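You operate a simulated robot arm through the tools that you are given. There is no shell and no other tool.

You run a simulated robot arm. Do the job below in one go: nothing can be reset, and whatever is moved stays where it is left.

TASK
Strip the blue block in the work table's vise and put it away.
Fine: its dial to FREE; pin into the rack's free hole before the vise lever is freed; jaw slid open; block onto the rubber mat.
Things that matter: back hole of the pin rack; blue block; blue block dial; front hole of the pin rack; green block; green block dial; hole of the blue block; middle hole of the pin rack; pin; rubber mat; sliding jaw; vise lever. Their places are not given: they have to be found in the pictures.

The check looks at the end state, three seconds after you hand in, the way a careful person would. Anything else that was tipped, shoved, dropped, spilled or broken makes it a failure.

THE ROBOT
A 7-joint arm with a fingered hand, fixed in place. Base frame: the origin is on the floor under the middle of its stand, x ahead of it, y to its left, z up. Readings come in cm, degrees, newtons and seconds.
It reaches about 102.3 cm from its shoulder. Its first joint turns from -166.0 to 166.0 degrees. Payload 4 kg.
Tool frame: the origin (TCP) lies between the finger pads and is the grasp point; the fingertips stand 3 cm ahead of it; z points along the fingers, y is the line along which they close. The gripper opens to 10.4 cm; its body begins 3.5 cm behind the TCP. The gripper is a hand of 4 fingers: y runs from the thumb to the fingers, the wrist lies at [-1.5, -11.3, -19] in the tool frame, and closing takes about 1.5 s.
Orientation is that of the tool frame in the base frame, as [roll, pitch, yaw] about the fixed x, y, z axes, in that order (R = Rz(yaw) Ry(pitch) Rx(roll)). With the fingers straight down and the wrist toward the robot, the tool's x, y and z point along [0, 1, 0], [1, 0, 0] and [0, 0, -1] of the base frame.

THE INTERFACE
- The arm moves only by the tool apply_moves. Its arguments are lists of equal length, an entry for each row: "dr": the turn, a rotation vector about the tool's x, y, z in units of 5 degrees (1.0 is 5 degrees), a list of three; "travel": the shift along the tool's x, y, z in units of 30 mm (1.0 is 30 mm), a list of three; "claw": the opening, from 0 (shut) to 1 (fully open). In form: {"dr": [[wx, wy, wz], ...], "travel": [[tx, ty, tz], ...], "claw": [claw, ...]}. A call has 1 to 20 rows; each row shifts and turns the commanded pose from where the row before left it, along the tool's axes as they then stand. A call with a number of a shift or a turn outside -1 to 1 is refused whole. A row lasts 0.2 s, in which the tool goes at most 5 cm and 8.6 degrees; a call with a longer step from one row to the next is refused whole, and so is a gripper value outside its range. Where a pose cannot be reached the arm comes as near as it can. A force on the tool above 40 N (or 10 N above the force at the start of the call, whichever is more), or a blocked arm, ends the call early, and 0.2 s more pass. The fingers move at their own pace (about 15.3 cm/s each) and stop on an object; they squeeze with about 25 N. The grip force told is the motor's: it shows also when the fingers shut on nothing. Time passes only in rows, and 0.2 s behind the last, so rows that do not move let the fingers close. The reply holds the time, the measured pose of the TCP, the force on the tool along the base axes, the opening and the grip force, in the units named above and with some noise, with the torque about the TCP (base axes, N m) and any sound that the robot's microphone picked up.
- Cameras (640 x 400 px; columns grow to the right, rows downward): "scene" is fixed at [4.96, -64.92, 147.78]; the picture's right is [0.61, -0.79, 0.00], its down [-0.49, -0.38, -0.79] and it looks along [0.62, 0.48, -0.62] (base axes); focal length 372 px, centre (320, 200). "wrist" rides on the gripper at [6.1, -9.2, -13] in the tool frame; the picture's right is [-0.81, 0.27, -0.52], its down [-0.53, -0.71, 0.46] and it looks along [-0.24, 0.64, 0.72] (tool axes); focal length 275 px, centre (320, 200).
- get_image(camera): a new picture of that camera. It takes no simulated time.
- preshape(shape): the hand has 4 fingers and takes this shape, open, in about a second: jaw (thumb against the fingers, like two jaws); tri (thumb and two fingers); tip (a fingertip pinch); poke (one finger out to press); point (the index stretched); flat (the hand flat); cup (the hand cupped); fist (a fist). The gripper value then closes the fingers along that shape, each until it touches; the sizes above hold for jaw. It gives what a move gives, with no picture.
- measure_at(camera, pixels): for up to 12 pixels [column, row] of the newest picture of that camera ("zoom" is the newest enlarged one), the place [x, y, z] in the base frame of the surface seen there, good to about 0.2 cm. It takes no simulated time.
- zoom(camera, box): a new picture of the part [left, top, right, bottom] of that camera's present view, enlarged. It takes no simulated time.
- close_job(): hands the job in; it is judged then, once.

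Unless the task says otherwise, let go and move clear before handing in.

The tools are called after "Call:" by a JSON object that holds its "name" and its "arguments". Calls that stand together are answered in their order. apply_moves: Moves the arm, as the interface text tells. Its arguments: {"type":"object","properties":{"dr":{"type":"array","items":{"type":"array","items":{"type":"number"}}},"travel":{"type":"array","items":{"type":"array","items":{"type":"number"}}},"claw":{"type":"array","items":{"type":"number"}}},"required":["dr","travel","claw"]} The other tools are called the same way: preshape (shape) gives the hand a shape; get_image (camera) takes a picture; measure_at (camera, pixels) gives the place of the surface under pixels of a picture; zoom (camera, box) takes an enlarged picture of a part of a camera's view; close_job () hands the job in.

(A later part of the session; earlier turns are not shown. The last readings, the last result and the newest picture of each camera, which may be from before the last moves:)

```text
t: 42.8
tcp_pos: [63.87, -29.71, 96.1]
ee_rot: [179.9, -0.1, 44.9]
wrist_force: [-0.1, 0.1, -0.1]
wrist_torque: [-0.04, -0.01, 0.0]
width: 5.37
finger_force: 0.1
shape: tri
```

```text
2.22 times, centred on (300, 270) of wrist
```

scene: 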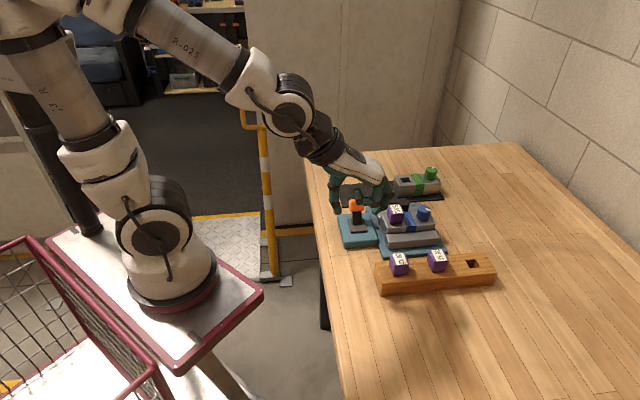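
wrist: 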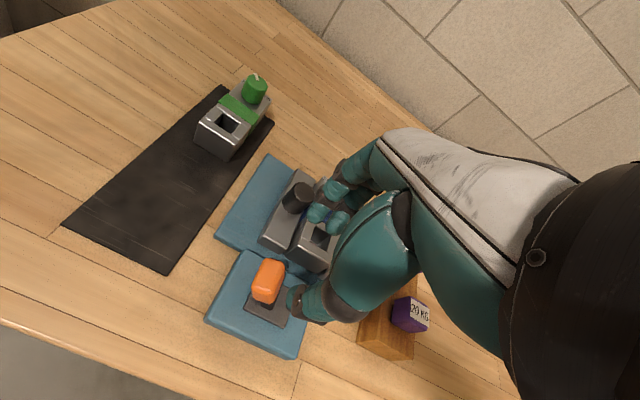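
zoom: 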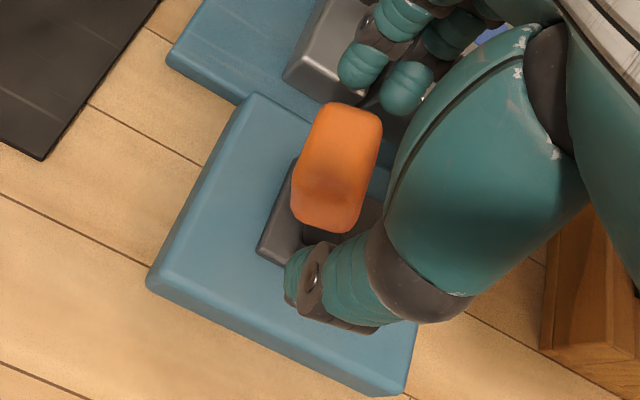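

The thumb and fingers straddle the head with even gaps. I'll descend to z≈94.3 and close on it.

Call:
{"name": "apply_moves", "arguments": {"dr": [[0, 0, 0], [0, 0, 0], [0, 0, 0], [0, 0, 0], [0, 0, 0], [0, 0, 0], [0, 0, 0], [0, 0, 0]], "travel": [[0, 0.02, 0.3], [0, 0, 0.3], [0, 0, 0], [0, 0, 0], [0, 0, 0], [0, 0, 0], [0, 0, 0], [0, 0, 0]], "claw": [0.52, 0.52, 0.42, 0.34, 0.26, 0.15, 0.0, 0.0]}}

Call:
{"name": "zoom", "arguments": {"camera": "scene", "box": [310, 150, 420, 250]}}

Call:
{"name": "zoom", "arguments": {"camera": "wrist", "box": [210, 180, 390, 360]}}

```text
t: 44.6
tcp_pos: [63.91, -29.93, 94.3]
ee_rot: [180.0, -0.1, 45.0]
wrist_force: [1.3, -0.7, -1.1]
wrist_torque: [-0.03, -0.05, -0.01]
width: 2.85
finger_force: 25.2
shape: tri
```

```text
4.00 times, centred on (365, 200) of scene
```

zoom: 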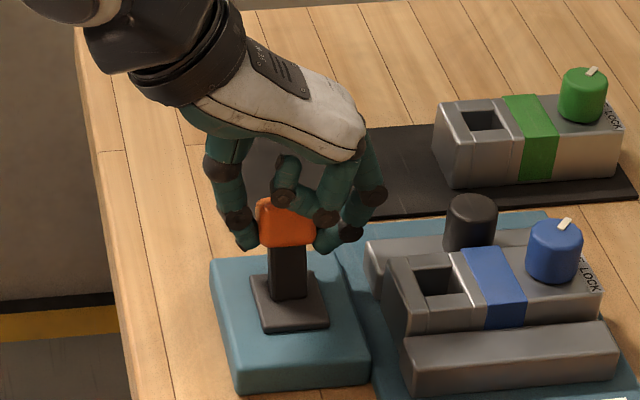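

```text
2.22 times, centred on (300, 270) of wrist
```

zoom: 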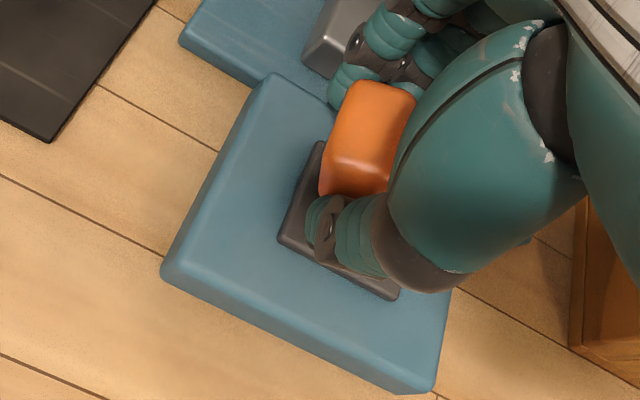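

The head is gripped (width 2.85). I'll push it 1 cm toward the front (-v) and read the force.

Call:
{"name": "apply_moves", "arguments": {"dr": [[0, 0, 0], [0, 0, 0], [0, 0, 0], [0, 0, 0]], "travel": [[-0.1, 0, -0.03], [-0.12, 0, -0.03], [-0.12, 0, -0.03], [0, 0, 0]], "claw": [0, 0, 0, 0]}}

Call:
{"name": "zoom", "arguments": {"camera": "wrist", "box": [210, 180, 390, 360]}}

```text
t: 45.6
tcp_pos: [63.18, -30.39, 94.76]
ee_rot: [180.0, 0.0, 45.0]
wrist_force: [6.7, 6.3, 7.6]
wrist_torque: [0.28, -0.3, 0.14]
width: 2.85
finger_force: 24.8
shape: tri
```

```text
2.22 times, centred on (300, 270) of wrist
```

zoom: 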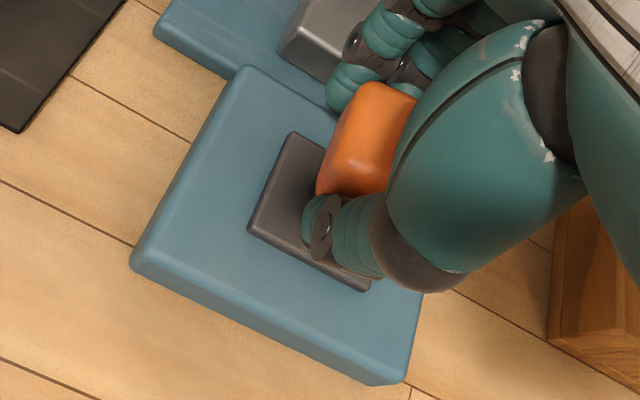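

The lever is following (head moved about 1 cm) with about 9 N resistance. I'll continue toward the front.

Call:
{"name": "apply_moves", "arguments": {"dr": [[0, 0, 0], [0, 0, 0], [0, 0, 0], [0, 0, 0], [0, 0, 0]], "travel": [[-0.12, 0, -0.01], [-0.12, 0, -0.01], [-0.12, 0, 0], [-0.12, 0, 0], [0, 0, 0]], "claw": [0, 0, 0, 0, 0]}}

Call:
{"name": "zoom", "arguments": {"camera": "wrist", "box": [210, 180, 390, 360]}}

Call:
{"name": "zoom", "arguments": {"camera": "scene", "box": [310, 150, 420, 250]}}

```text
t: 46.8
tcp_pos: [62.19, -31.59, 94.69]
ee_rot: [-179.9, 0.0, 44.9]
wrist_force: [0.7, 4.8, 12.0]
wrist_torque: [0.28, -0.21, 0.07]
width: 2.91
finger_force: 24.9
shape: tri
```

```text
2.22 times, centred on (300, 270) of wrist
```

zoom: 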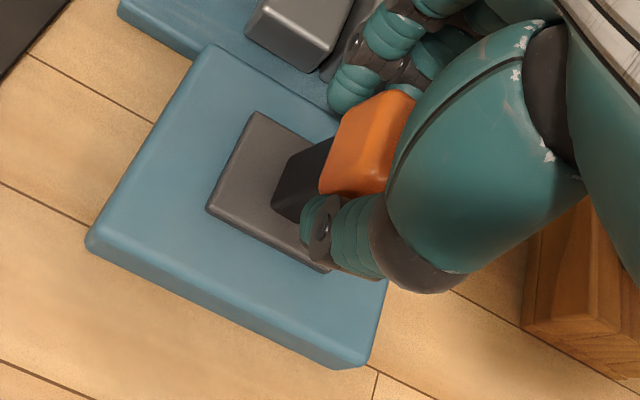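

```text
4.00 times, centred on (365, 200) of scene
```

zoom: 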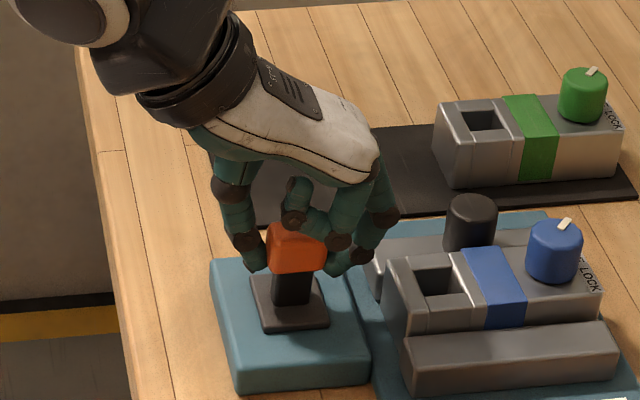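

The head has moved from v≈24 to v≈21.6, near upright, and moves freely. I'll carry on over to the front side, letting the height follow the arc.

Call:
{"name": "apply_moves", "arguments": {"dr": [[0, 0, 0], [0, 0, 0], [0, 0, 0], [0, 0, 0], [0, 0, 0], [0, 0, 0]], "travel": [[-0.12, 0, -0.02], [-0.12, 0, 0.01], [-0.12, 0, 0.02], [-0.12, 0, 0.03], [-0.12, 0, 0.04], [0, 0, 0]], "claw": [0, 0, 0, 0, 0, 0]}}

Call:
{"name": "zoom", "arguments": {"camera": "wrist", "box": [210, 180, 390, 360]}}

Call:
{"name": "zoom", "arguments": {"camera": "scene", "box": [310, 150, 420, 250]}}

```text
t: 48.2
tcp_pos: [61.11, -32.77, 94.41]
ee_rot: [-179.9, 0.0, 45.0]
wrist_force: [12.7, 15.3, 11.4]
wrist_torque: [0.46, -0.45, 0.28]
width: 2.9
finger_force: 24.4
shape: tri
```

```text
2.22 times, centred on (300, 270) of wrist
```

zoom: 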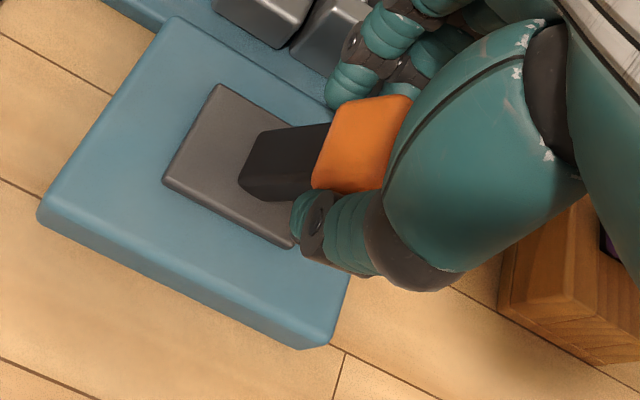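

```text
4.00 times, centred on (365, 200) of scene
```

zoom: 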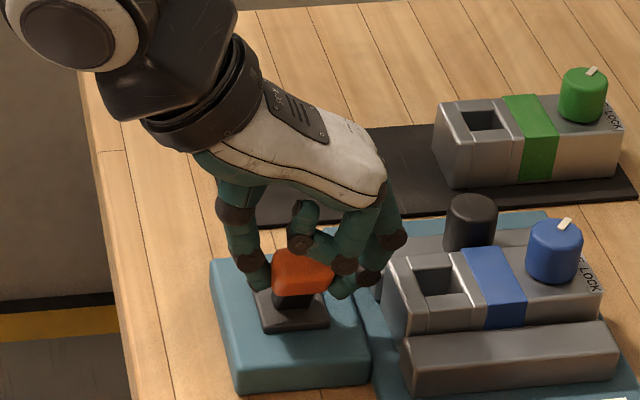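

The lever is now past centre, leaning to the front (TCP v≈20), with 20 N resisting, which may be the end stop. I'll push slightly further to confirm.

Call:
{"name": "apply_moves", "arguments": {"dr": [[0, 0, 0], [0, 0, 0], [0, 0, 0], [0, 0, 0]], "travel": [[-0.06, 0, 0.03], [-0.06, 0, 0.03], [-0.06, 0, 0.03], [0, 0, 0]], "claw": [0, 0, 0, 0]}}

Call:
{"name": "zoom", "arguments": {"camera": "wrist", "box": [210, 180, 390, 360]}}

```text
t: 49.2
tcp_pos: [60.6, -33.38, 94.13]
ee_rot: [-179.8, 0.0, 44.9]
wrist_force: [-1.3, 16.6, 18.7]
wrist_torque: [0.76, -0.01, 0.12]
width: 2.94
finger_force: 25.1
shape: tri
```

```text
2.22 times, centred on (300, 270) of wrist
```

zoom: 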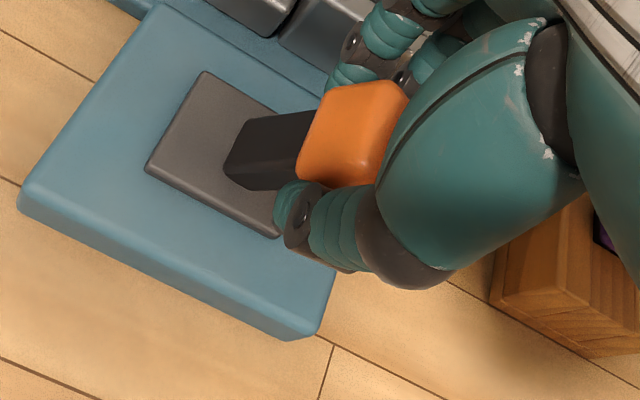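

The head began slipping in the grip, so the lever looks to be at its front stop. I'll release, lift off and look.

Call:
{"name": "apply_moves", "arguments": {"dr": [[0, 0, 0], [0, 0, 0], [0, 0, 0], [0, 0, 0], [0, 0, 0], [0, 0, 0], [0, 0, 0], [0, 0, 0]], "travel": [[0, 0, 0], [0, 0, 0], [0, 0, -0.3], [0, 0, -0.7], [0, 0, -0.8], [0, 0, -0.8], [0, 0, -0.8], [0, 0, 0]], "claw": [0.3, 0.52, 0.52, 0.52, 0.52, 0.52, 0.52, 0.52]}}

Call:
{"name": "get_image", "arguments": {"camera": "wrist"}}

Call:
{"name": "zoom", "arguments": {"camera": "scene", "box": [310, 150, 450, 270]}}

```text
t: 51.0
tcp_pos: [60.52, -33.35, 104.46]
ee_rot: [-180.0, -0.1, 45.0]
wrist_force: [0.0, -0.9, -0.2]
wrist_torque: [0.0, 0.01, 0.0]
width: 5.35
finger_force: 0.1
shape: tri
```

```text
taken
```

wrist: 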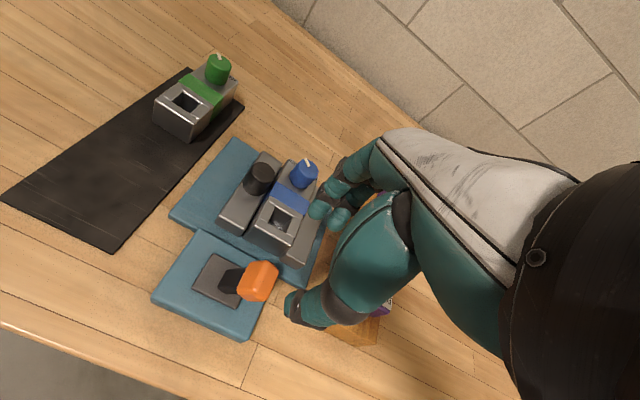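

```text
3.33 times, centred on (380, 210) of scene
```

zoom: 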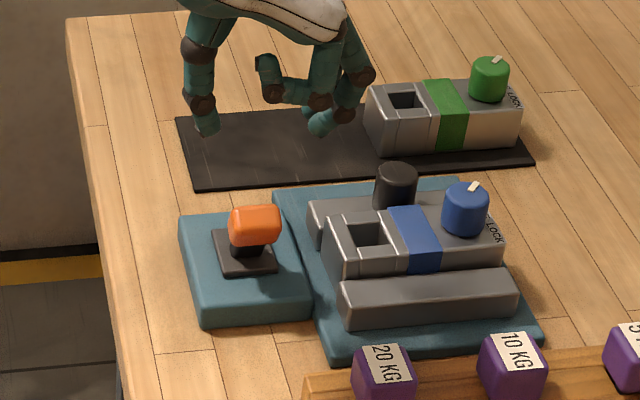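

The lever now stays leaning to the front. I'll measure its lean compared with before.

Call:
{"name": "zoom", "arguments": {"camera": "wrist", "box": [190, 230, 290, 330]}}

Call:
{"name": "measure_at", "arguments": {"camera": "zoom", "pixels": [[270, 110], [330, 130], [290, 150], [250, 190], [310, 190], [280, 125], [200, 170], [180, 210], [220, 215], [225, 150], [130, 120], [340, 190]]}}

Call:
{"name": "zoom", "arguments": {"camera": "scene", "box": [335, 190, 385, 240]}}

Call:
{"name": "measure_at", "arguments": {"camera": "zoom", "pixels": [[240, 130], [300, 130], [270, 150], [240, 170], [300, 170], [270, 195], [270, 215], [250, 230], [290, 230], [225, 290], [345, 280], [200, 170]]}}

```text
4.00 times, centred on (240, 280) of wrist
```

zoom: 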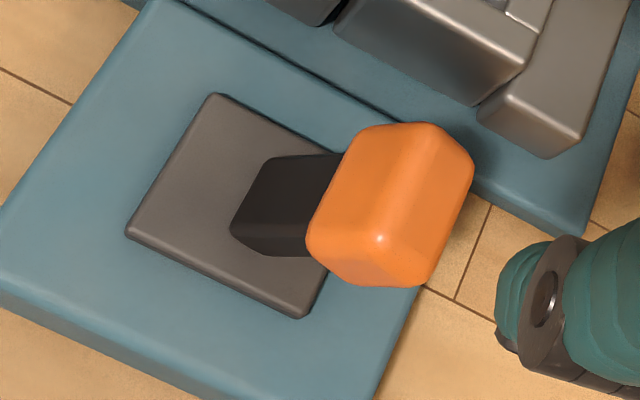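

```text
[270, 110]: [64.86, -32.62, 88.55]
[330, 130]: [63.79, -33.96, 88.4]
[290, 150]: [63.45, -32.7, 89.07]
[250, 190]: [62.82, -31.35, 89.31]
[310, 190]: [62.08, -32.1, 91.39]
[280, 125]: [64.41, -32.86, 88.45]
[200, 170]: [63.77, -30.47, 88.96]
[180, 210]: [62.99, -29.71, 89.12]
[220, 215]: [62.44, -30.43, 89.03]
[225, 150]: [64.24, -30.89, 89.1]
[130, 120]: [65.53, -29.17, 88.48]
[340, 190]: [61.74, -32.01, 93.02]
```

```text
8.00 times, centred on (360, 215) of scene
```

zoom: 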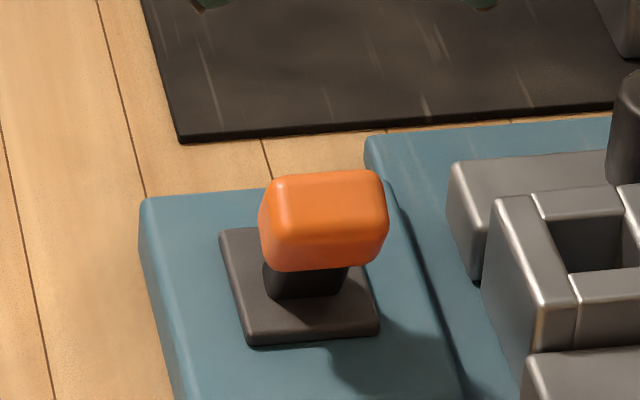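

```text
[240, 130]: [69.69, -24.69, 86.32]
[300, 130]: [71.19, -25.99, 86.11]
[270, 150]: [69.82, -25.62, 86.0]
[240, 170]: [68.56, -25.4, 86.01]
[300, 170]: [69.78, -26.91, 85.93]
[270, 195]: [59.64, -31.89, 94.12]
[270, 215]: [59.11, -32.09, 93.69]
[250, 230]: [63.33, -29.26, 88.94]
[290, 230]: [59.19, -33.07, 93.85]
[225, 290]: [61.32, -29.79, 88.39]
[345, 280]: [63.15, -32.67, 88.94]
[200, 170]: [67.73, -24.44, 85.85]
```

The head has moved from v≈24 to v≈19.3, symmetric about the pivot, so the lever is thrown to its other end. Next is the jaw knob: I'll measure its centre.

Call:
{"name": "zoom", "arguments": {"camera": "wrist", "box": [225, 140, 325, 240]}}

Call:
{"name": "measure_at", "arguments": {"camera": "zoom", "pixels": [[220, 110], [200, 100], [240, 110], [210, 125], [215, 95], [190, 120], [245, 125], [130, 260], [190, 290], [250, 160], [270, 60], [60, 200]]}}

Call:
{"name": "zoom", "arguments": {"camera": "scene", "box": [375, 185, 445, 255]}}

Call:
{"name": "measure_at", "arguments": {"camera": "zoom", "pixels": [[190, 100], [170, 95], [215, 95], [190, 85], [190, 112], [160, 110], [220, 110], [190, 150], [60, 130], [90, 150], [380, 80], [100, 100]]}}

```text
4.00 times, centred on (275, 190) of wrist
```

zoom: 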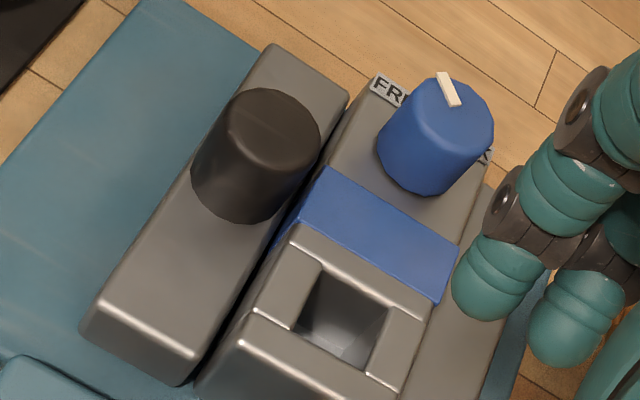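

```text
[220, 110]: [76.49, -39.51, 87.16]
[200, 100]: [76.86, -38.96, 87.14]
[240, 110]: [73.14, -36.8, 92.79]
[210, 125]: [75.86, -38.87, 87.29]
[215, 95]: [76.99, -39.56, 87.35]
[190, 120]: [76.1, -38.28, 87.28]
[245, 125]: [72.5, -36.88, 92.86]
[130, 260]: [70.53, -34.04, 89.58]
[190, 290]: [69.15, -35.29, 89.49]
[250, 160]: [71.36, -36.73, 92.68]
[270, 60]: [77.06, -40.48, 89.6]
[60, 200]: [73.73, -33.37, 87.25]
```

```text
5.71 times, centred on (410, 220) of scene
```

zoom: 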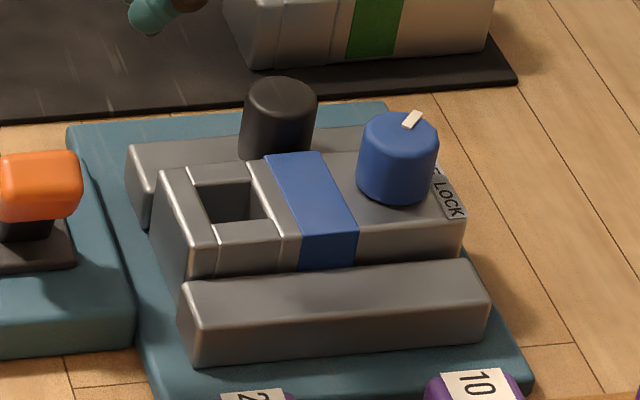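

```text
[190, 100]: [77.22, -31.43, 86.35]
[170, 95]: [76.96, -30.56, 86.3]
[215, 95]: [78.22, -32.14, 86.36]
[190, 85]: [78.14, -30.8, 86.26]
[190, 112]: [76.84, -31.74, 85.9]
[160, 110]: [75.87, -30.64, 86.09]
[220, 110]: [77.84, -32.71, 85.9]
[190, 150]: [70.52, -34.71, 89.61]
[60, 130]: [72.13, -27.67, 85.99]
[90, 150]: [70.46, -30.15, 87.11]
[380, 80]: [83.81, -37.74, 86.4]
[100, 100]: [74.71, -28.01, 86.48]
```

I'll sample the knob top directly in the scene zoom to fix its centre.

Call:
{"name": "measure_at", "arguments": {"camera": "zoom", "pixels": [[280, 95], [255, 95], [305, 95], [280, 83], [280, 108], [265, 88], [295, 88], [265, 103], [295, 103], [280, 90], [280, 130], [280, 100]]}}

Call:
{"name": "zoom", "arguments": {"camera": "wrist", "box": [225, 140, 325, 240]}}

Call:
{"name": "measure_at", "arguments": {"camera": "zoom", "pixels": [[273, 132], [250, 132], [295, 132], [273, 110], [273, 155], [255, 115], [290, 115], [255, 150], [290, 150], [310, 135], [240, 132], [270, 165]]}}

```text
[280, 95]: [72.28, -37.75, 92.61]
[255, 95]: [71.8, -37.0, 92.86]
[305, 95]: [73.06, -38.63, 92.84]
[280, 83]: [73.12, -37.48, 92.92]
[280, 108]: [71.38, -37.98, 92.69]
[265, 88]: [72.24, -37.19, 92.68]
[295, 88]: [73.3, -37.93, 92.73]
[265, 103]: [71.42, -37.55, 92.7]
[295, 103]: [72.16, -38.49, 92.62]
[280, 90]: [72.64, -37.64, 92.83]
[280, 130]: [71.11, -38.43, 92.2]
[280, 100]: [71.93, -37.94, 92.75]
```

```text
4.00 times, centred on (275, 190) of wrist
```

zoom: 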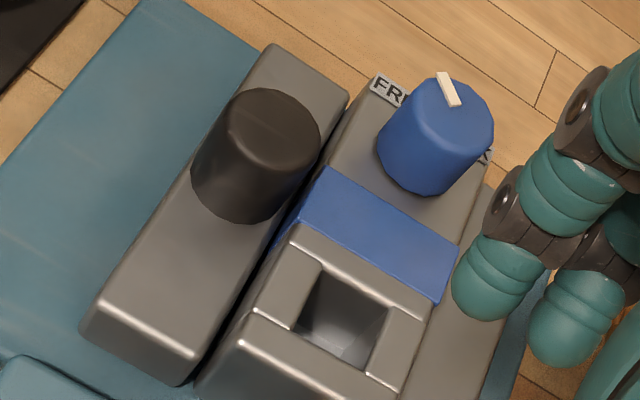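

```text
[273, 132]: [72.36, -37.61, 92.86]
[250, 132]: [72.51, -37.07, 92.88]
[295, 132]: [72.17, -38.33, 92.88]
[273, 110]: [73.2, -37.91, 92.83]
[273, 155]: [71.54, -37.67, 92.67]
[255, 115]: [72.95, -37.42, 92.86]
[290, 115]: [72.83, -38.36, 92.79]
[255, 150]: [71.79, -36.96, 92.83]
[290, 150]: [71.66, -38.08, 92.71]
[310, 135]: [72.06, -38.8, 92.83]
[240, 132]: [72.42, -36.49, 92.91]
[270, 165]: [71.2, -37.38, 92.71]
```

The knob centre is (72.3,-37.75) with its top at 92.8. I'll move above it and come down to z≈97 for a check.

Call:
{"name": "apply_moves", "arguments": {"dr": [[0, 0, 0], [0, 0, 0], [0, 0, 0], [0, 0, 0], [0, 0, 0], [0, 0, 0], [0, 0, 0], [0, 0, 0], [0, 0, 0]], "travel": [[0.348, 0.763, 0], [0.348, 0.763, 0], [0.348, 0.763, 0], [0.348, 0.763, 0], [0.348, 0.763, 0], [0, 0, 0.8], [0, 0, 0.8], [0, 0, 0.85], [0, 0, 0]], "claw": [0.45, 0.45, 0.45, 0.45, 0.45, 0.45, 0.45, 0.45, 0.45]}}

Call:
{"name": "zoom", "arguments": {"camera": "scene", "box": [350, 150, 470, 260]}}

Call:
{"name": "zoom", "arguments": {"camera": "wrist", "box": [210, 180, 390, 360]}}

```text
t: 53.0
tcp_pos: [72.35, -37.56, 96.7]
ee_rot: [-180.0, -0.1, 44.9]
wrist_force: [-0.4, -0.2, 0.2]
wrist_torque: [-0.02, -0.01, 0.0]
width: 4.69
finger_force: 0.1
shape: tri
```

```text
3.64 times, centred on (410, 205) of scene
```

zoom: 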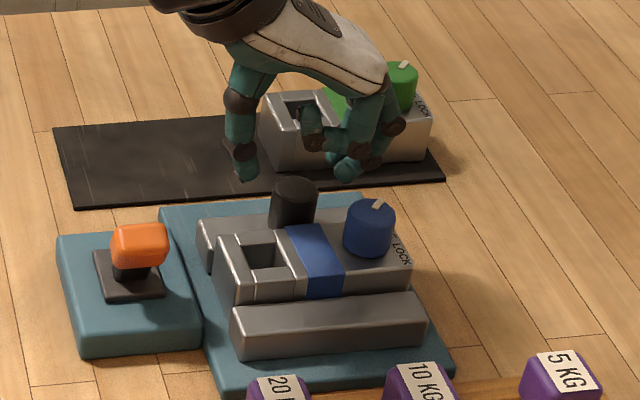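

```text
2.22 times, centred on (300, 270) of wrist
```

zoom: 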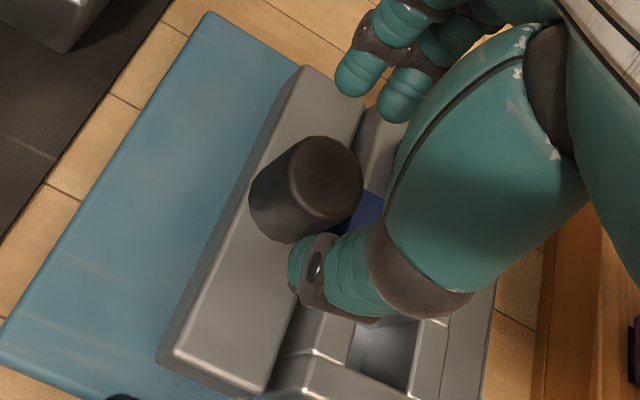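

The hand is centred on the knob and clear of the dial. I'll descend to z≈94.1 and grip.

Call:
{"name": "apply_moves", "arguments": {"dr": [[0, 0, 0], [0, 0, 0], [0, 0, 0], [0, 0, 0], [0, 0, 0], [0, 0, 0], [0, 0, 0], [0, 0, 0]], "travel": [[0, 0, 0.43], [0, 0, 0.43], [0, 0, 0], [0, 0, 0], [0, 0, 0], [0, 0, 0], [0, 0, 0], [0, 0, 0]], "claw": [0.45, 0.45, 0.38, 0.3, 0.22, 0.1, 0, 0]}}

Call:
{"name": "zoom", "arguments": {"camera": "scene", "box": [350, 150, 470, 260]}}

Call:
{"name": "zoom", "arguments": {"camera": "wrist", "box": [210, 180, 390, 360]}}

```text
t: 54.8
tcp_pos: [72.3, -37.65, 94.16]
ee_rot: [179.9, 0.1, 45.0]
wrist_force: [1.5, -0.9, -1.7]
wrist_torque: [-0.02, -0.01, -0.05]
width: 2.2
finger_force: 25.6
shape: tri
```

```text
3.64 times, centred on (410, 205) of scene
```

zoom: 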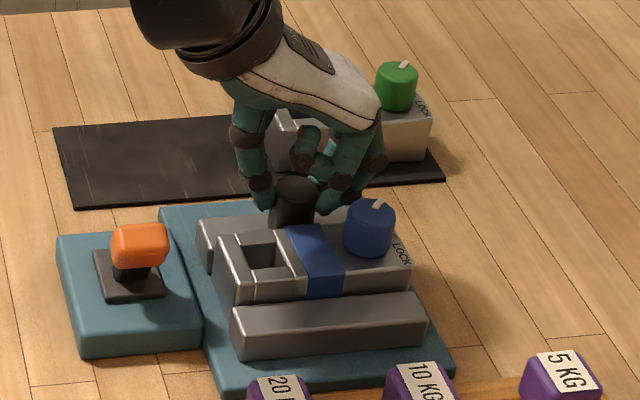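

```text
2.22 times, centred on (300, 270) of wrist
```

zoom: 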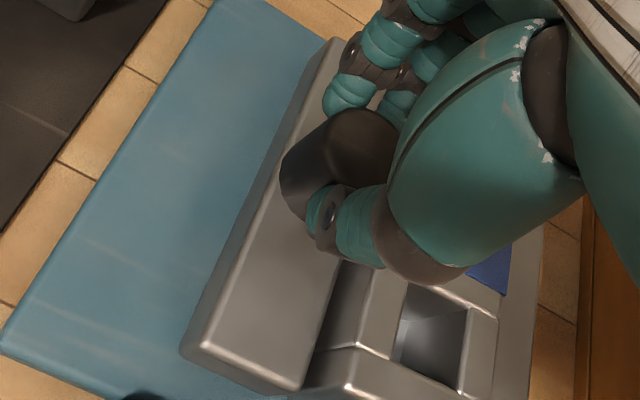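

The knob is gripped (width 2.2, 25.6 N). I'll draw it toward the back (+v) about 1 cm and check the resistance.

Call:
{"name": "apply_moves", "arguments": {"dr": [[0, 0, 0], [0, 0, 0], [0, 0, 0], [0, 0, 0]], "travel": [[0.1, 0, 0], [0.1, 0, 0], [0.13, 0, 0], [0, 0, 0]], "claw": [0, 0, 0, 0]}}

Call:
{"name": "zoom", "arguments": {"camera": "scene", "box": [350, 150, 470, 260]}}

Call:
{"name": "zoom", "arguments": {"camera": "wrist", "box": [210, 180, 390, 360]}}

```text
t: 55.8
tcp_pos: [73.0, -36.87, 94.27]
ee_rot: [-179.9, 0.0, 44.9]
wrist_force: [-0.2, 0.2, -11.9]
wrist_torque: [0.0, 0.0, -0.02]
width: 2.17
finger_force: 24.7
shape: tri
```

```text
3.64 times, centred on (410, 205) of scene
```

zoom: 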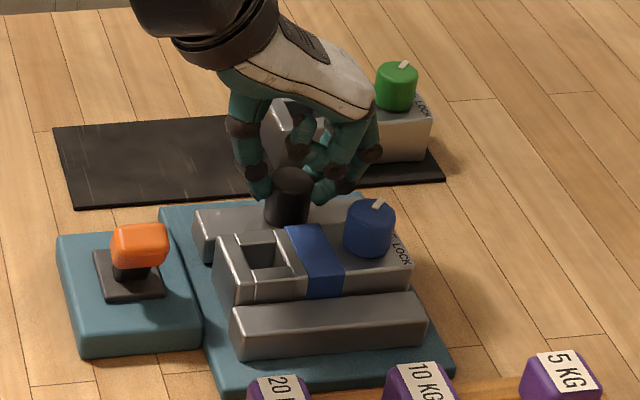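

```text
2.22 times, centred on (300, 270) of wrist
```

zoom: 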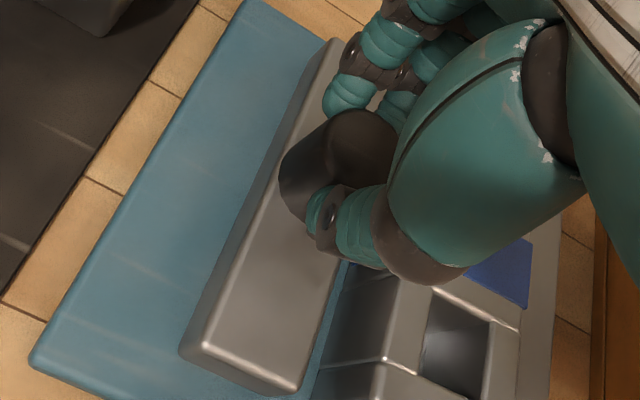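

The jaw slides freely and a gap has opened beside the block. I'll keep sliding it back toward its stop.

Call:
{"name": "apply_moves", "arguments": {"dr": [[0, 0, 0], [0, 0, 0], [0, 0, 0], [0, 0, 0], [0, 0, 0], [0, 0, 0]], "travel": [[0.15, 0, 0.01], [0.15, 0, 0.01], [0.15, 0, 0], [0.15, 0, 0], [0.15, 0, 0], [0, 0, 0]], "claw": [0, 0, 0, 0, 0, 0]}}

Call:
{"name": "zoom", "arguments": {"camera": "scene", "box": [350, 150, 470, 260]}}

Call:
{"name": "zoom", "arguments": {"camera": "wrist", "box": [210, 180, 390, 360]}}

```text
t: 57.2
tcp_pos: [74.68, -35.33, 94.23]
ee_rot: [-179.9, 0.1, 44.9]
wrist_force: [-4.4, 2.7, -11.3]
wrist_torque: [0.06, 0.11, -0.05]
width: 2.11
finger_force: 24.9
shape: tri
```

```text
3.64 times, centred on (410, 205) of scene
```

zoom: 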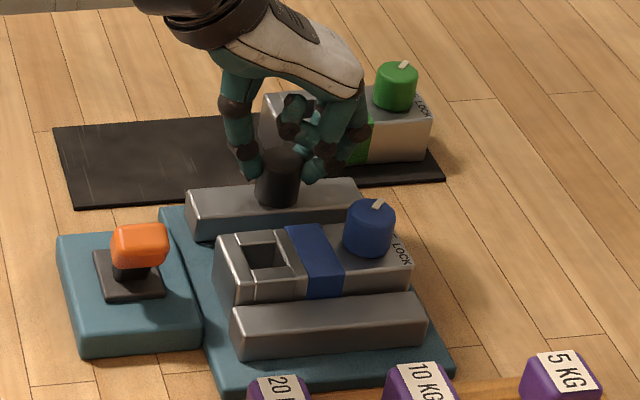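

```text
2.22 times, centred on (300, 270) of wrist
```

zoom: 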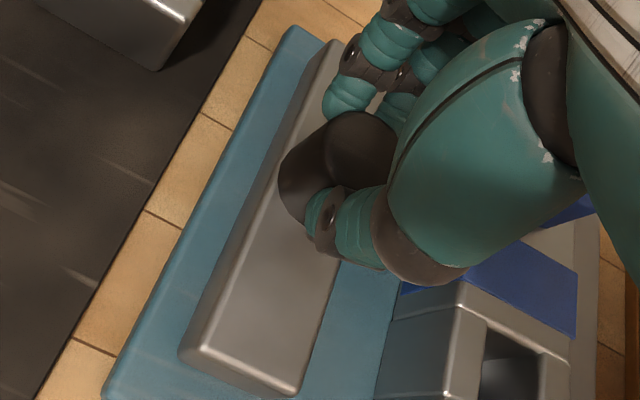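

The jaw is open about 3.2 cm with a little plate left behind it. I'll slide a bit more to find its stop.

Call:
{"name": "apply_moves", "arguments": {"dr": [[0, 0, 0], [0, 0, 0], [0, 0, 0], [0, 0, 0]], "travel": [[0.09, 0, 0], [0.09, 0, 0], [0.09, 0, 0], [0, 0, 0]], "claw": [0, 0, 0, 0]}}

Call:
{"name": "zoom", "arguments": {"camera": "scene", "box": [350, 150, 470, 260]}}

```text
t: 58.2
tcp_pos: [75.11, -34.86, 94.21]
ee_rot: [180.0, 0.0, 44.9]
wrist_force: [-6.1, 1.9, -12.3]
wrist_torque: [0.04, 0.13, -0.06]
width: 2.11
finger_force: 24.2
shape: tri
```

```text
3.64 times, centred on (410, 205) of scene
```

zoom: 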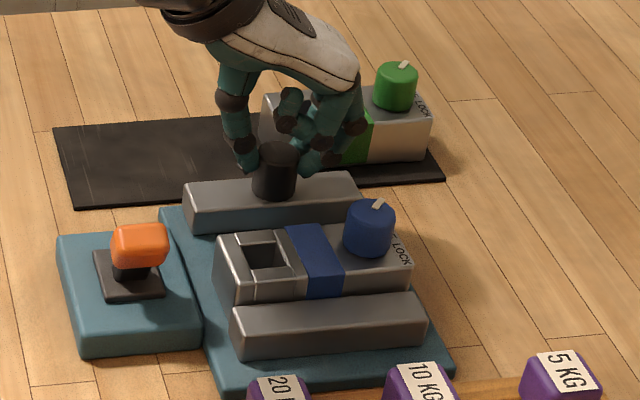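

The jaw has moved about 3.9 cm. I'll push a little more to see whether it's at the stop.

Call:
{"name": "apply_moves", "arguments": {"dr": [[0, 0, 0], [0, 0, 0], [0, 0, 0]], "travel": [[0.07, 0, 0], [0.07, 0, 0], [0, 0, 0]], "claw": [0, 0, 0]}}

Call:
{"name": "zoom", "arguments": {"camera": "scene", "box": [350, 150, 470, 260]}}

```text
t: 59.0
tcp_pos: [75.46, -34.74, 94.31]
ee_rot: [-179.9, 0.0, 44.8]
wrist_force: [-14.1, -8.4, -10.5]
wrist_torque: [-0.14, 0.25, -0.15]
width: 2.03
finger_force: 24.9
shape: tri
```

```text
3.64 times, centred on (410, 205) of scene
```

zoom: 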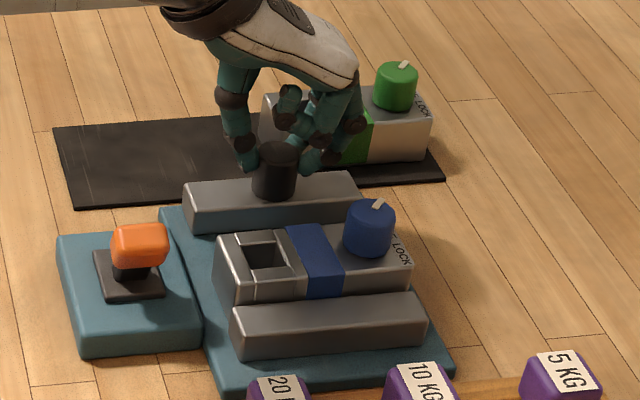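

A 16 N reaction shows the jaw is at its open stop. I'll release the knob and lift.

Call:
{"name": "apply_moves", "arguments": {"dr": [[0, 0, 0], [0, 0, 0], [0, 0, 0], [0, 0, 0], [0, 0, 0], [0, 0, 0], [0, 0, 0], [0, 0, 0]], "travel": [[0, 0, 0.02], [0, 0, 0], [0, 0, -0.3], [0, 0, -0.7], [0, 0, -0.8], [0, 0, -0.8], [0, 0, -0.8], [0, 0, 0]], "claw": [0.3, 0.45, 0.45, 0.45, 0.45, 0.45, 0.45, 0.45]}}

Call:
{"name": "get_image", "arguments": {"camera": "wrist"}}

Call:
{"name": "zoom", "arguments": {"camera": "scene", "box": [325, 150, 515, 305]}}

```text
t: 60.8
tcp_pos: [75.36, -34.37, 104.58]
ee_rot: [-180.0, 0.0, 44.9]
wrist_force: [0.1, 1.0, 0.7]
wrist_torque: [0.0, 0.0, 0.0]
width: 4.65
finger_force: 0.0
shape: tri
```

```text
taken
```

wrist: 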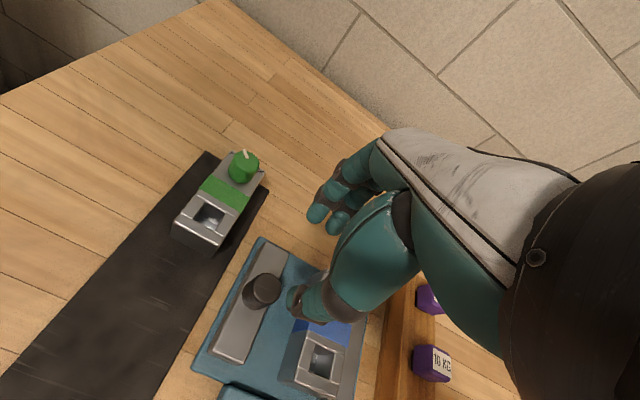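

```text
2.58 times, centred on (420, 228) of scene
```

zoom: 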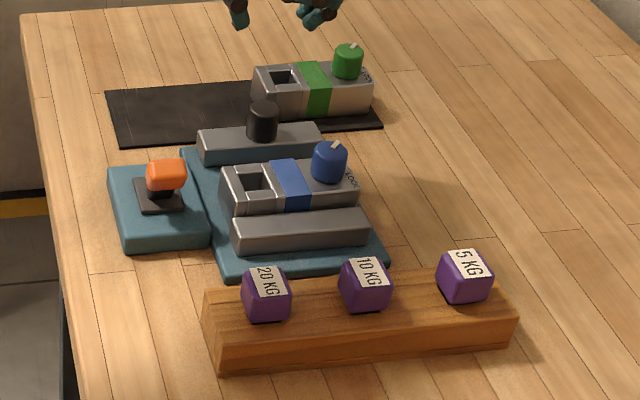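

The pin is racked, the lever thrown and the jaw fully open. To lift the block I'll grip across its 4.2 cm width, so I'll switch to "jaw" and rotate 90° so that y runs along +v.

Call:
{"name": "apply_moves", "arguments": {"dr": [[0, 0, -1], [0, 0, -1], [0, 0, -1], [0, 0, -1], [0, 0, -1], [0, 0, -1], [0, 0, -1], [0, 0, -1], [0, 0, -1], [0, 0, -1], [0, 0, -1], [0, 0, -1], [0, 0, -1], [0, 0, -1], [0, 0, -1], [0, 0, -1], [0, 0, -1], [0, 0, -1], [0, 0, 0]], "travel": [[0, 0, -0.3], [0, 0, -0.3], [0, 0, -0.3], [0, 0, 0], [0, 0, 0], [0, 0, 0], [0, 0, 0], [0, 0, 0], [0, 0, 0], [0, 0, 0], [0, 0, 0], [0, 0, 0], [0, 0, 0], [0, 0, 0], [0, 0, 0], [0, 0, 0], [0, 0, 0], [0, 0, 0], [0, 0, 0]], "claw": [0.5, 0.5, 0.5, 0.5, 0.5, 0.5, 0.5, 0.5, 0.5, 0.5, 0.5, 0.5, 0.5, 0.5, 0.5, 0.5, 0.5, 0.5, 0.5]}}

Call:
{"name": "preshape", "arguments": {"shape": "jaw"}}

Call:
{"name": "get_image", "arguments": {"camera": "wrist"}}

Call:
{"name": "get_image", "arguments": {"camera": "scene"}}

```text
t: 64.8
tcp_pos: [75.47, -34.56, 107.25]
ee_rot: [180.0, 0.0, 135.0]
wrist_force: [0.1, -0.1, -0.4]
wrist_torque: [-0.03, 0.02, 0.01]
width: 5.13
finger_force: 0.0
shape: tri
```

```text
t: 65.7
tcp_pos: [75.47, -34.64, 107.16]
ee_rot: [-180.0, 0.1, 134.8]
wrist_force: [0.1, 1.0, 0.0]
wrist_torque: [-0.01, 0.02, -0.02]
width: 10.4
finger_force: 0.0
shape: jaw
```

```text
taken
```

wrist: 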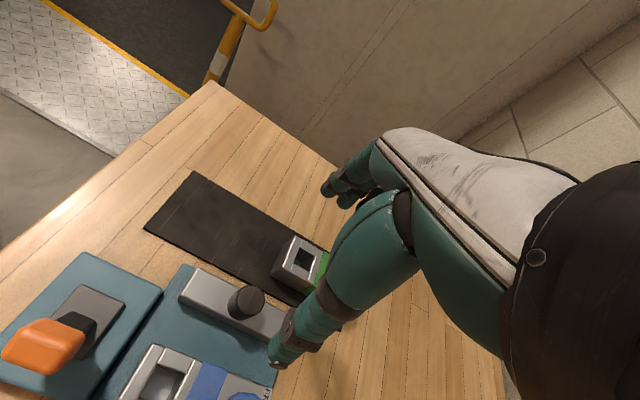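

```text
taken
```

scene: 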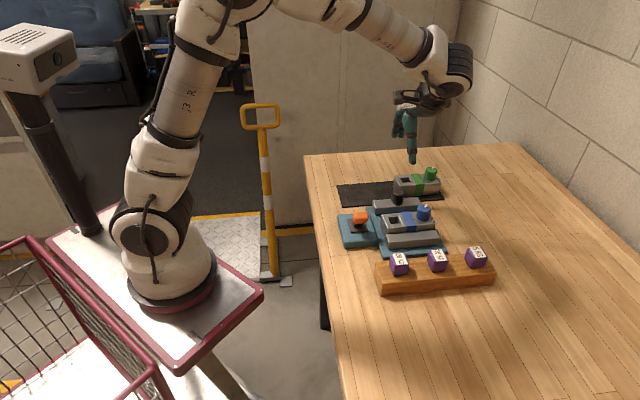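

The orientation is reached and the hand is in jaw shape. I'll measure the block's edges and the opened jaw's front edge before lowering around it.

Call:
{"name": "zoom", "arguments": {"camera": "scene", "box": [370, 190, 450, 255]}}

Call:
{"name": "measure_at", "arguments": {"camera": "zoom", "pixels": [[110, 155], [145, 260], [195, 155], [260, 165], [270, 140], [300, 200], [330, 130], [100, 60], [250, 60], [300, 90], [240, 250], [400, 200]]}}

Call:
{"name": "measure_at", "arguments": {"camera": "zoom", "pixels": [[230, 150], [245, 205], [320, 205], [285, 210], [310, 140], [420, 190], [60, 70], [75, 110], [285, 115], [330, 100], [120, 205], [440, 225]]}}

```text
6.15 times, centred on (410, 222) of scene
```

zoom: 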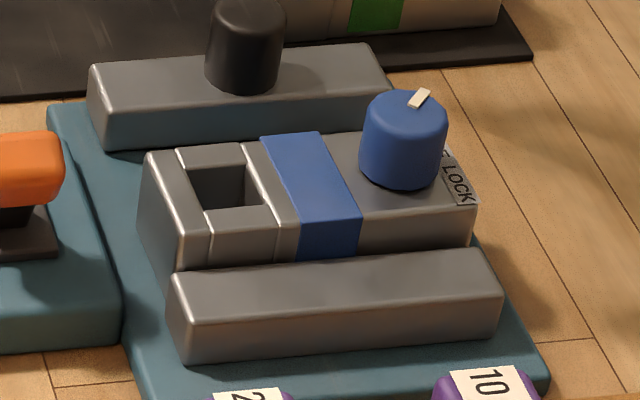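

```text
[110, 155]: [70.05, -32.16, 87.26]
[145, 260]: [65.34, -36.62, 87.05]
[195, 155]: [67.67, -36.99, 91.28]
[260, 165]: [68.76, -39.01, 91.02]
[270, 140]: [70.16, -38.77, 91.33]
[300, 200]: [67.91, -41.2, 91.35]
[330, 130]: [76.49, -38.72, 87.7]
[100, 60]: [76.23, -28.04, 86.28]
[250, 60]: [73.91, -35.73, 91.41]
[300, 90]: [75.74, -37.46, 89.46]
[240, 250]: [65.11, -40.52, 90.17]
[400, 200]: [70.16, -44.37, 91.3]
```

```text
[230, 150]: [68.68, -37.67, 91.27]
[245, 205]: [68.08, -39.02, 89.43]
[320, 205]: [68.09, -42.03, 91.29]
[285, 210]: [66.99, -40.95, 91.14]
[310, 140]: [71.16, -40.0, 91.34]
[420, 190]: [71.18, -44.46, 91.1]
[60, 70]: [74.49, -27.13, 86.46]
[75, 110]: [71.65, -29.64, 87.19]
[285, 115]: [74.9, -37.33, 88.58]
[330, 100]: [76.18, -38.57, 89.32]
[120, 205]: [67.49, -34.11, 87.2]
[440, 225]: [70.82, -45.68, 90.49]
```

The block spans v 17.6–22.1 and the opened jaw starts at v≈26.5, leaving ample room for the fingers behind the block. I'll move above its middle (u≈78, v≈19.9) and lower to z≈97.

Call:
{"name": "apply_moves", "arguments": {"dr": [[0, 0, 0], [0, 0, 0], [0, 0, 0], [0, 0, 0], [0, 0, 0], [0, 0, 0], [0, 0, 0], [0, 0, 0], [0, 0, 0]], "travel": [[-0.014, -0.75, 0], [-0.014, -0.75, 0], [-0.014, -0.75, 0], [-0.014, -0.75, 0], [0, 0, 0.8], [0, 0, 0.8], [0, 0, 0.8], [0, 0, 0.8], [0, 0, 0]], "claw": [0.62, 0.62, 0.62, 0.62, 0.62, 0.62, 0.62, 0.62, 0.62]}}

Call:
{"name": "get_image", "arguments": {"camera": "wrist"}}

Call:
{"name": "zoom", "arguments": {"camera": "scene", "box": [350, 150, 470, 260]}}

```text
t: 67.7
tcp_pos: [69.26, -41.05, 97.39]
ee_rot: [180.0, 0.1, 134.9]
wrist_force: [0.6, 0.0, 0.6]
wrist_torque: [-0.03, 0.02, -0.01]
width: 6.49
finger_force: 0.0
shape: jaw
```

```text
taken
```

wrist: 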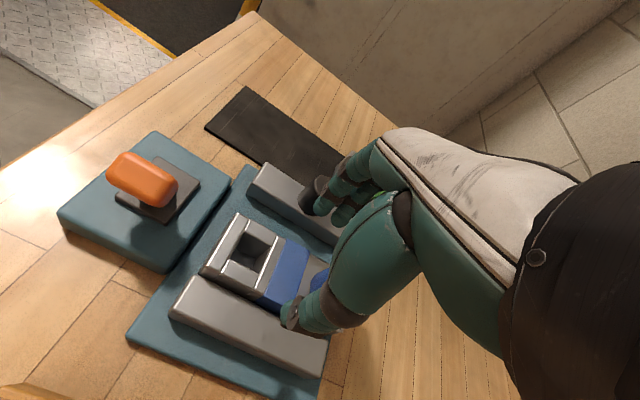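

```text
3.64 times, centred on (410, 205) of scene
```

zoom: 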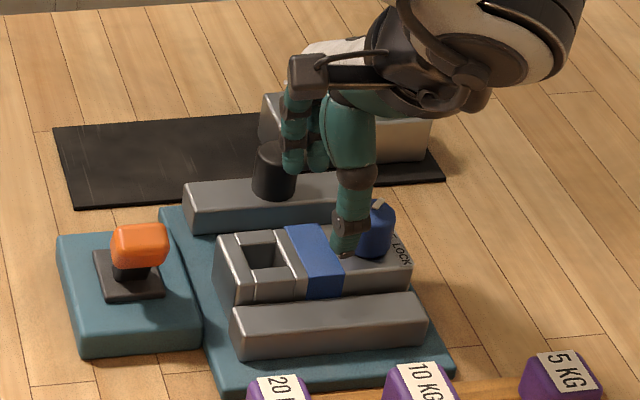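

The thumb is in front of the block and the fingers behind it, so I'll measure the fingertip positions relative to the knob and dial before going lower.

Call:
{"name": "measure_at", "arguments": {"camera": "zoom", "pixels": [[292, 165], [295, 150], [318, 160], [345, 250], [345, 240], [352, 225], [275, 155], [350, 200], [315, 150], [296, 125], [340, 180], [330, 160]]}}

Call:
{"name": "zoom", "arguments": {"camera": "wrist", "box": [240, 140, 400, 340]}}

Call:
{"name": "measure_at", "arguments": {"camera": "zoom", "pixels": [[290, 120], [305, 140], [330, 160], [350, 120], [220, 350], [250, 360], [300, 320], [200, 130], [320, 180], [345, 170], [280, 110], [310, 100]]}}

```text
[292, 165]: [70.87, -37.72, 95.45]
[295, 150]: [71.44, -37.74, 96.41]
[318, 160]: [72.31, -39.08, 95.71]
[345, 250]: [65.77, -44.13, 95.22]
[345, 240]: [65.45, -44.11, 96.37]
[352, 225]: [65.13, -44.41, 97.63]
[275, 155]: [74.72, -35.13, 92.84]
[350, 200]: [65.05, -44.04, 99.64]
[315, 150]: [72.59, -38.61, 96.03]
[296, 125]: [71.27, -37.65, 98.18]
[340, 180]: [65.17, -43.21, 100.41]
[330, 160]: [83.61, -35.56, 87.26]
```

```text
2.00 times, centred on (320, 240) of wrist
```

zoom: 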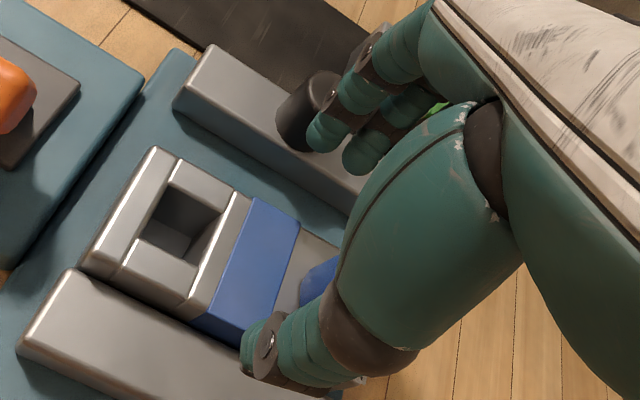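

```text
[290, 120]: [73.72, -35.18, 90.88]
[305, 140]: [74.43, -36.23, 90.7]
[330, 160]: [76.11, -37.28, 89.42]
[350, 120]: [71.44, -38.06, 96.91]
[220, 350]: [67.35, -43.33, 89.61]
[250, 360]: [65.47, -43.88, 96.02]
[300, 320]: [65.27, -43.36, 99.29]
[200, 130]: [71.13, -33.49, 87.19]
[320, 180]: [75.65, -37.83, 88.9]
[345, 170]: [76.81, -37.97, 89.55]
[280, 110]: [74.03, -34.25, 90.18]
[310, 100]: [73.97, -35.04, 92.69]
```

The four jaw fingers sit off-centre (u≈76–84), so they would crowd the dial and grip unevenly. A "tri" grip from the other side (y toward -v, curled fingers away from the dial) is better balanced. I'll raise and test whether that yaw is reachable.

Call:
{"name": "apply_moves", "arguments": {"dr": [[0, 0, 0], [0, 0, 0], [0, 0, 0], [0, 0, 0], [0, 0, 1], [0, 0, 1], [0, 0, 1], [0, 0, 1], [0, 0, 1], [0, 0, 1], [0, 0, 1], [0, 0, 1], [0, 0, 1], [0, 0, 1], [0, 0, 1], [0, 0, 1], [0, 0, 1], [0, 0, 1], [0, 0, 1], [0, 0, 1]], "travel": [[0, 0, -0.9], [0, 0, -0.9], [0, 0, -0.9], [0, 0, -0.9], [0, 0, 0], [0, 0, 0], [0, 0, 0], [0, 0, 0], [0, 0, 0], [0, 0, 0], [0, 0, 0], [0, 0, 0], [0, 0, 0], [0, 0, 0], [0, 0, 0], [0, 0, 0], [0, 0, 0], [0, 0, 0], [0, 0, 0], [0, 0, 0]], "claw": [0.62, 0.62, 0.62, 0.62, 0.62, 0.62, 0.62, 0.62, 0.62, 0.62, 0.62, 0.62, 0.62, 0.62, 0.62, 0.62, 0.62, 0.62, 0.62, 0.62]}}

Call:
{"name": "preshape", "arguments": {"shape": "tri"}}

Call:
{"name": "apply_moves", "arguments": {"dr": [[0, 0, 1], [0, 0, 1], [0, 0, 1], [0, 0, 1], [0, 0, 1], [0, 0, 1], [0, 0, 1], [0, 0, 1], [0, 0, 1], [0, 0, 1], [0, 0, 1], [0, 0, 1], [0, 0, 1], [0, 0, 1], [0, 0, 1], [0, 0, 1], [0, 0, 1], [0, 0, 1], [0, 0, 1], [0, 0, 1]], "travel": [[0, 0, 0], [0, 0, 0], [0, 0, 0], [0, 0, 0], [0, 0, 0], [0, 0, 0], [0, 0, 0], [0, 0, 0], [0, 0, 0], [0, 0, 0], [0, 0, 0], [0, 0, 0], [0, 0, 0], [0, 0, 0], [0, 0, 0], [0, 0, 0], [0, 0, 0], [0, 0, 0], [0, 0, 0], [0, 0, 0]], "claw": [0.62, 0.62, 0.62, 0.62, 0.62, 0.62, 0.62, 0.62, 0.62, 0.62, 0.62, 0.62, 0.62, 0.62, 0.62, 0.62, 0.62, 0.62, 0.62, 0.62]}}

Call:
{"name": "get_image", "arguments": {"camera": "scene"}}

Call:
{"name": "get_image", "arguments": {"camera": "wrist"}}

```text
t: 71.9
tcp_pos: [69.24, -41.11, 108.34]
ee_rot: [180.0, 0.0, 54.8]
wrist_force: [0.2, -1.0, 0.1]
wrist_torque: [0.04, 0.0, 0.03]
width: 6.48
finger_force: 0.1
shape: jaw
```

```text
t: 72.8
tcp_pos: [69.28, -40.94, 108.37]
ee_rot: [179.9, 0.0, 55.0]
wrist_force: [-0.3, -0.4, -1.4]
wrist_torque: [0.01, -0.03, 0.0]
width: 10.39
finger_force: 0.1
shape: tri
```

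```text
t: 77.0
tcp_pos: [69.14, -41.04, 108.25]
ee_rot: [179.9, 0.0, -45.1]
wrist_force: [0.5, 0.6, -0.7]
wrist_torque: [0.0, -0.04, 0.03]
width: 6.48
finger_force: 0.1
shape: tri
```

```text
taken
```

scene: 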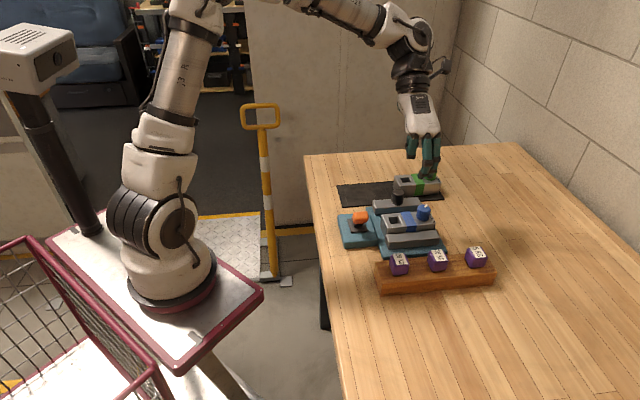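

```text
taken
```

wrist: 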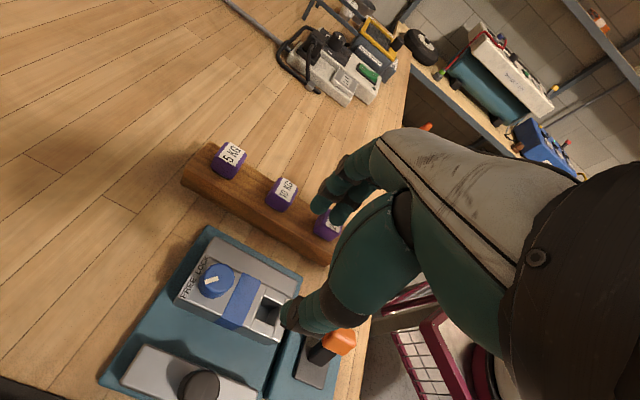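

The -45° yaw is reachable. With y toward the front the curled fingers will sit over the hole end, away from the dial. I'll align to u≈78.2 and descend to z≈97.

Call:
{"name": "apply_moves", "arguments": {"dr": [[0, 0, 0], [0, 0, 0], [0, 0, 0], [0, 0, 0], [0, 0, 0], [0, 0, 0]], "travel": [[0.097, 0.007, 0.75], [0, 0, 0.75], [0, 0, 0.75], [0, 0, 0.75], [0, 0, 0.75], [0, 0, 0]], "claw": [0.6, 0.6, 0.6, 0.6, 0.6, 0.6]}}

Call:
{"name": "zoom", "arguments": {"camera": "scene", "box": [350, 150, 470, 260]}}

Call:
{"name": "get_image", "arguments": {"camera": "wrist"}}

```text
t: 78.4
tcp_pos: [69.39, -41.19, 97.21]
ee_rot: [-179.9, -0.1, -45.0]
wrist_force: [-0.7, -0.5, 0.1]
wrist_torque: [0.0, 0.0, -0.03]
width: 6.26
finger_force: 0.0
shape: tri
```

```text
3.64 times, centred on (410, 205) of scene
```

zoom: 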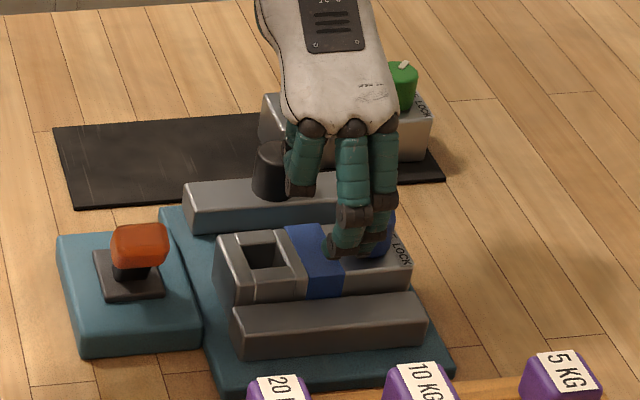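

```text
taken
```

wrist: 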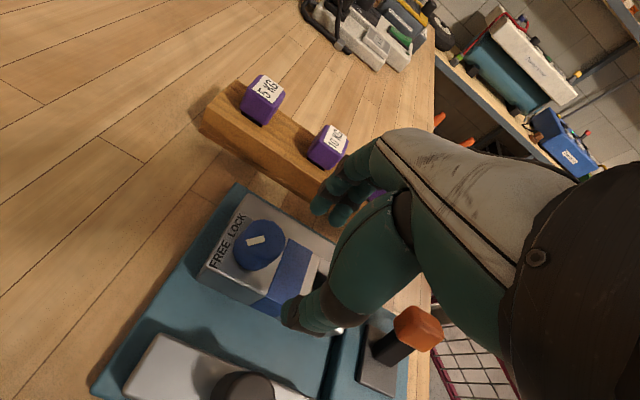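

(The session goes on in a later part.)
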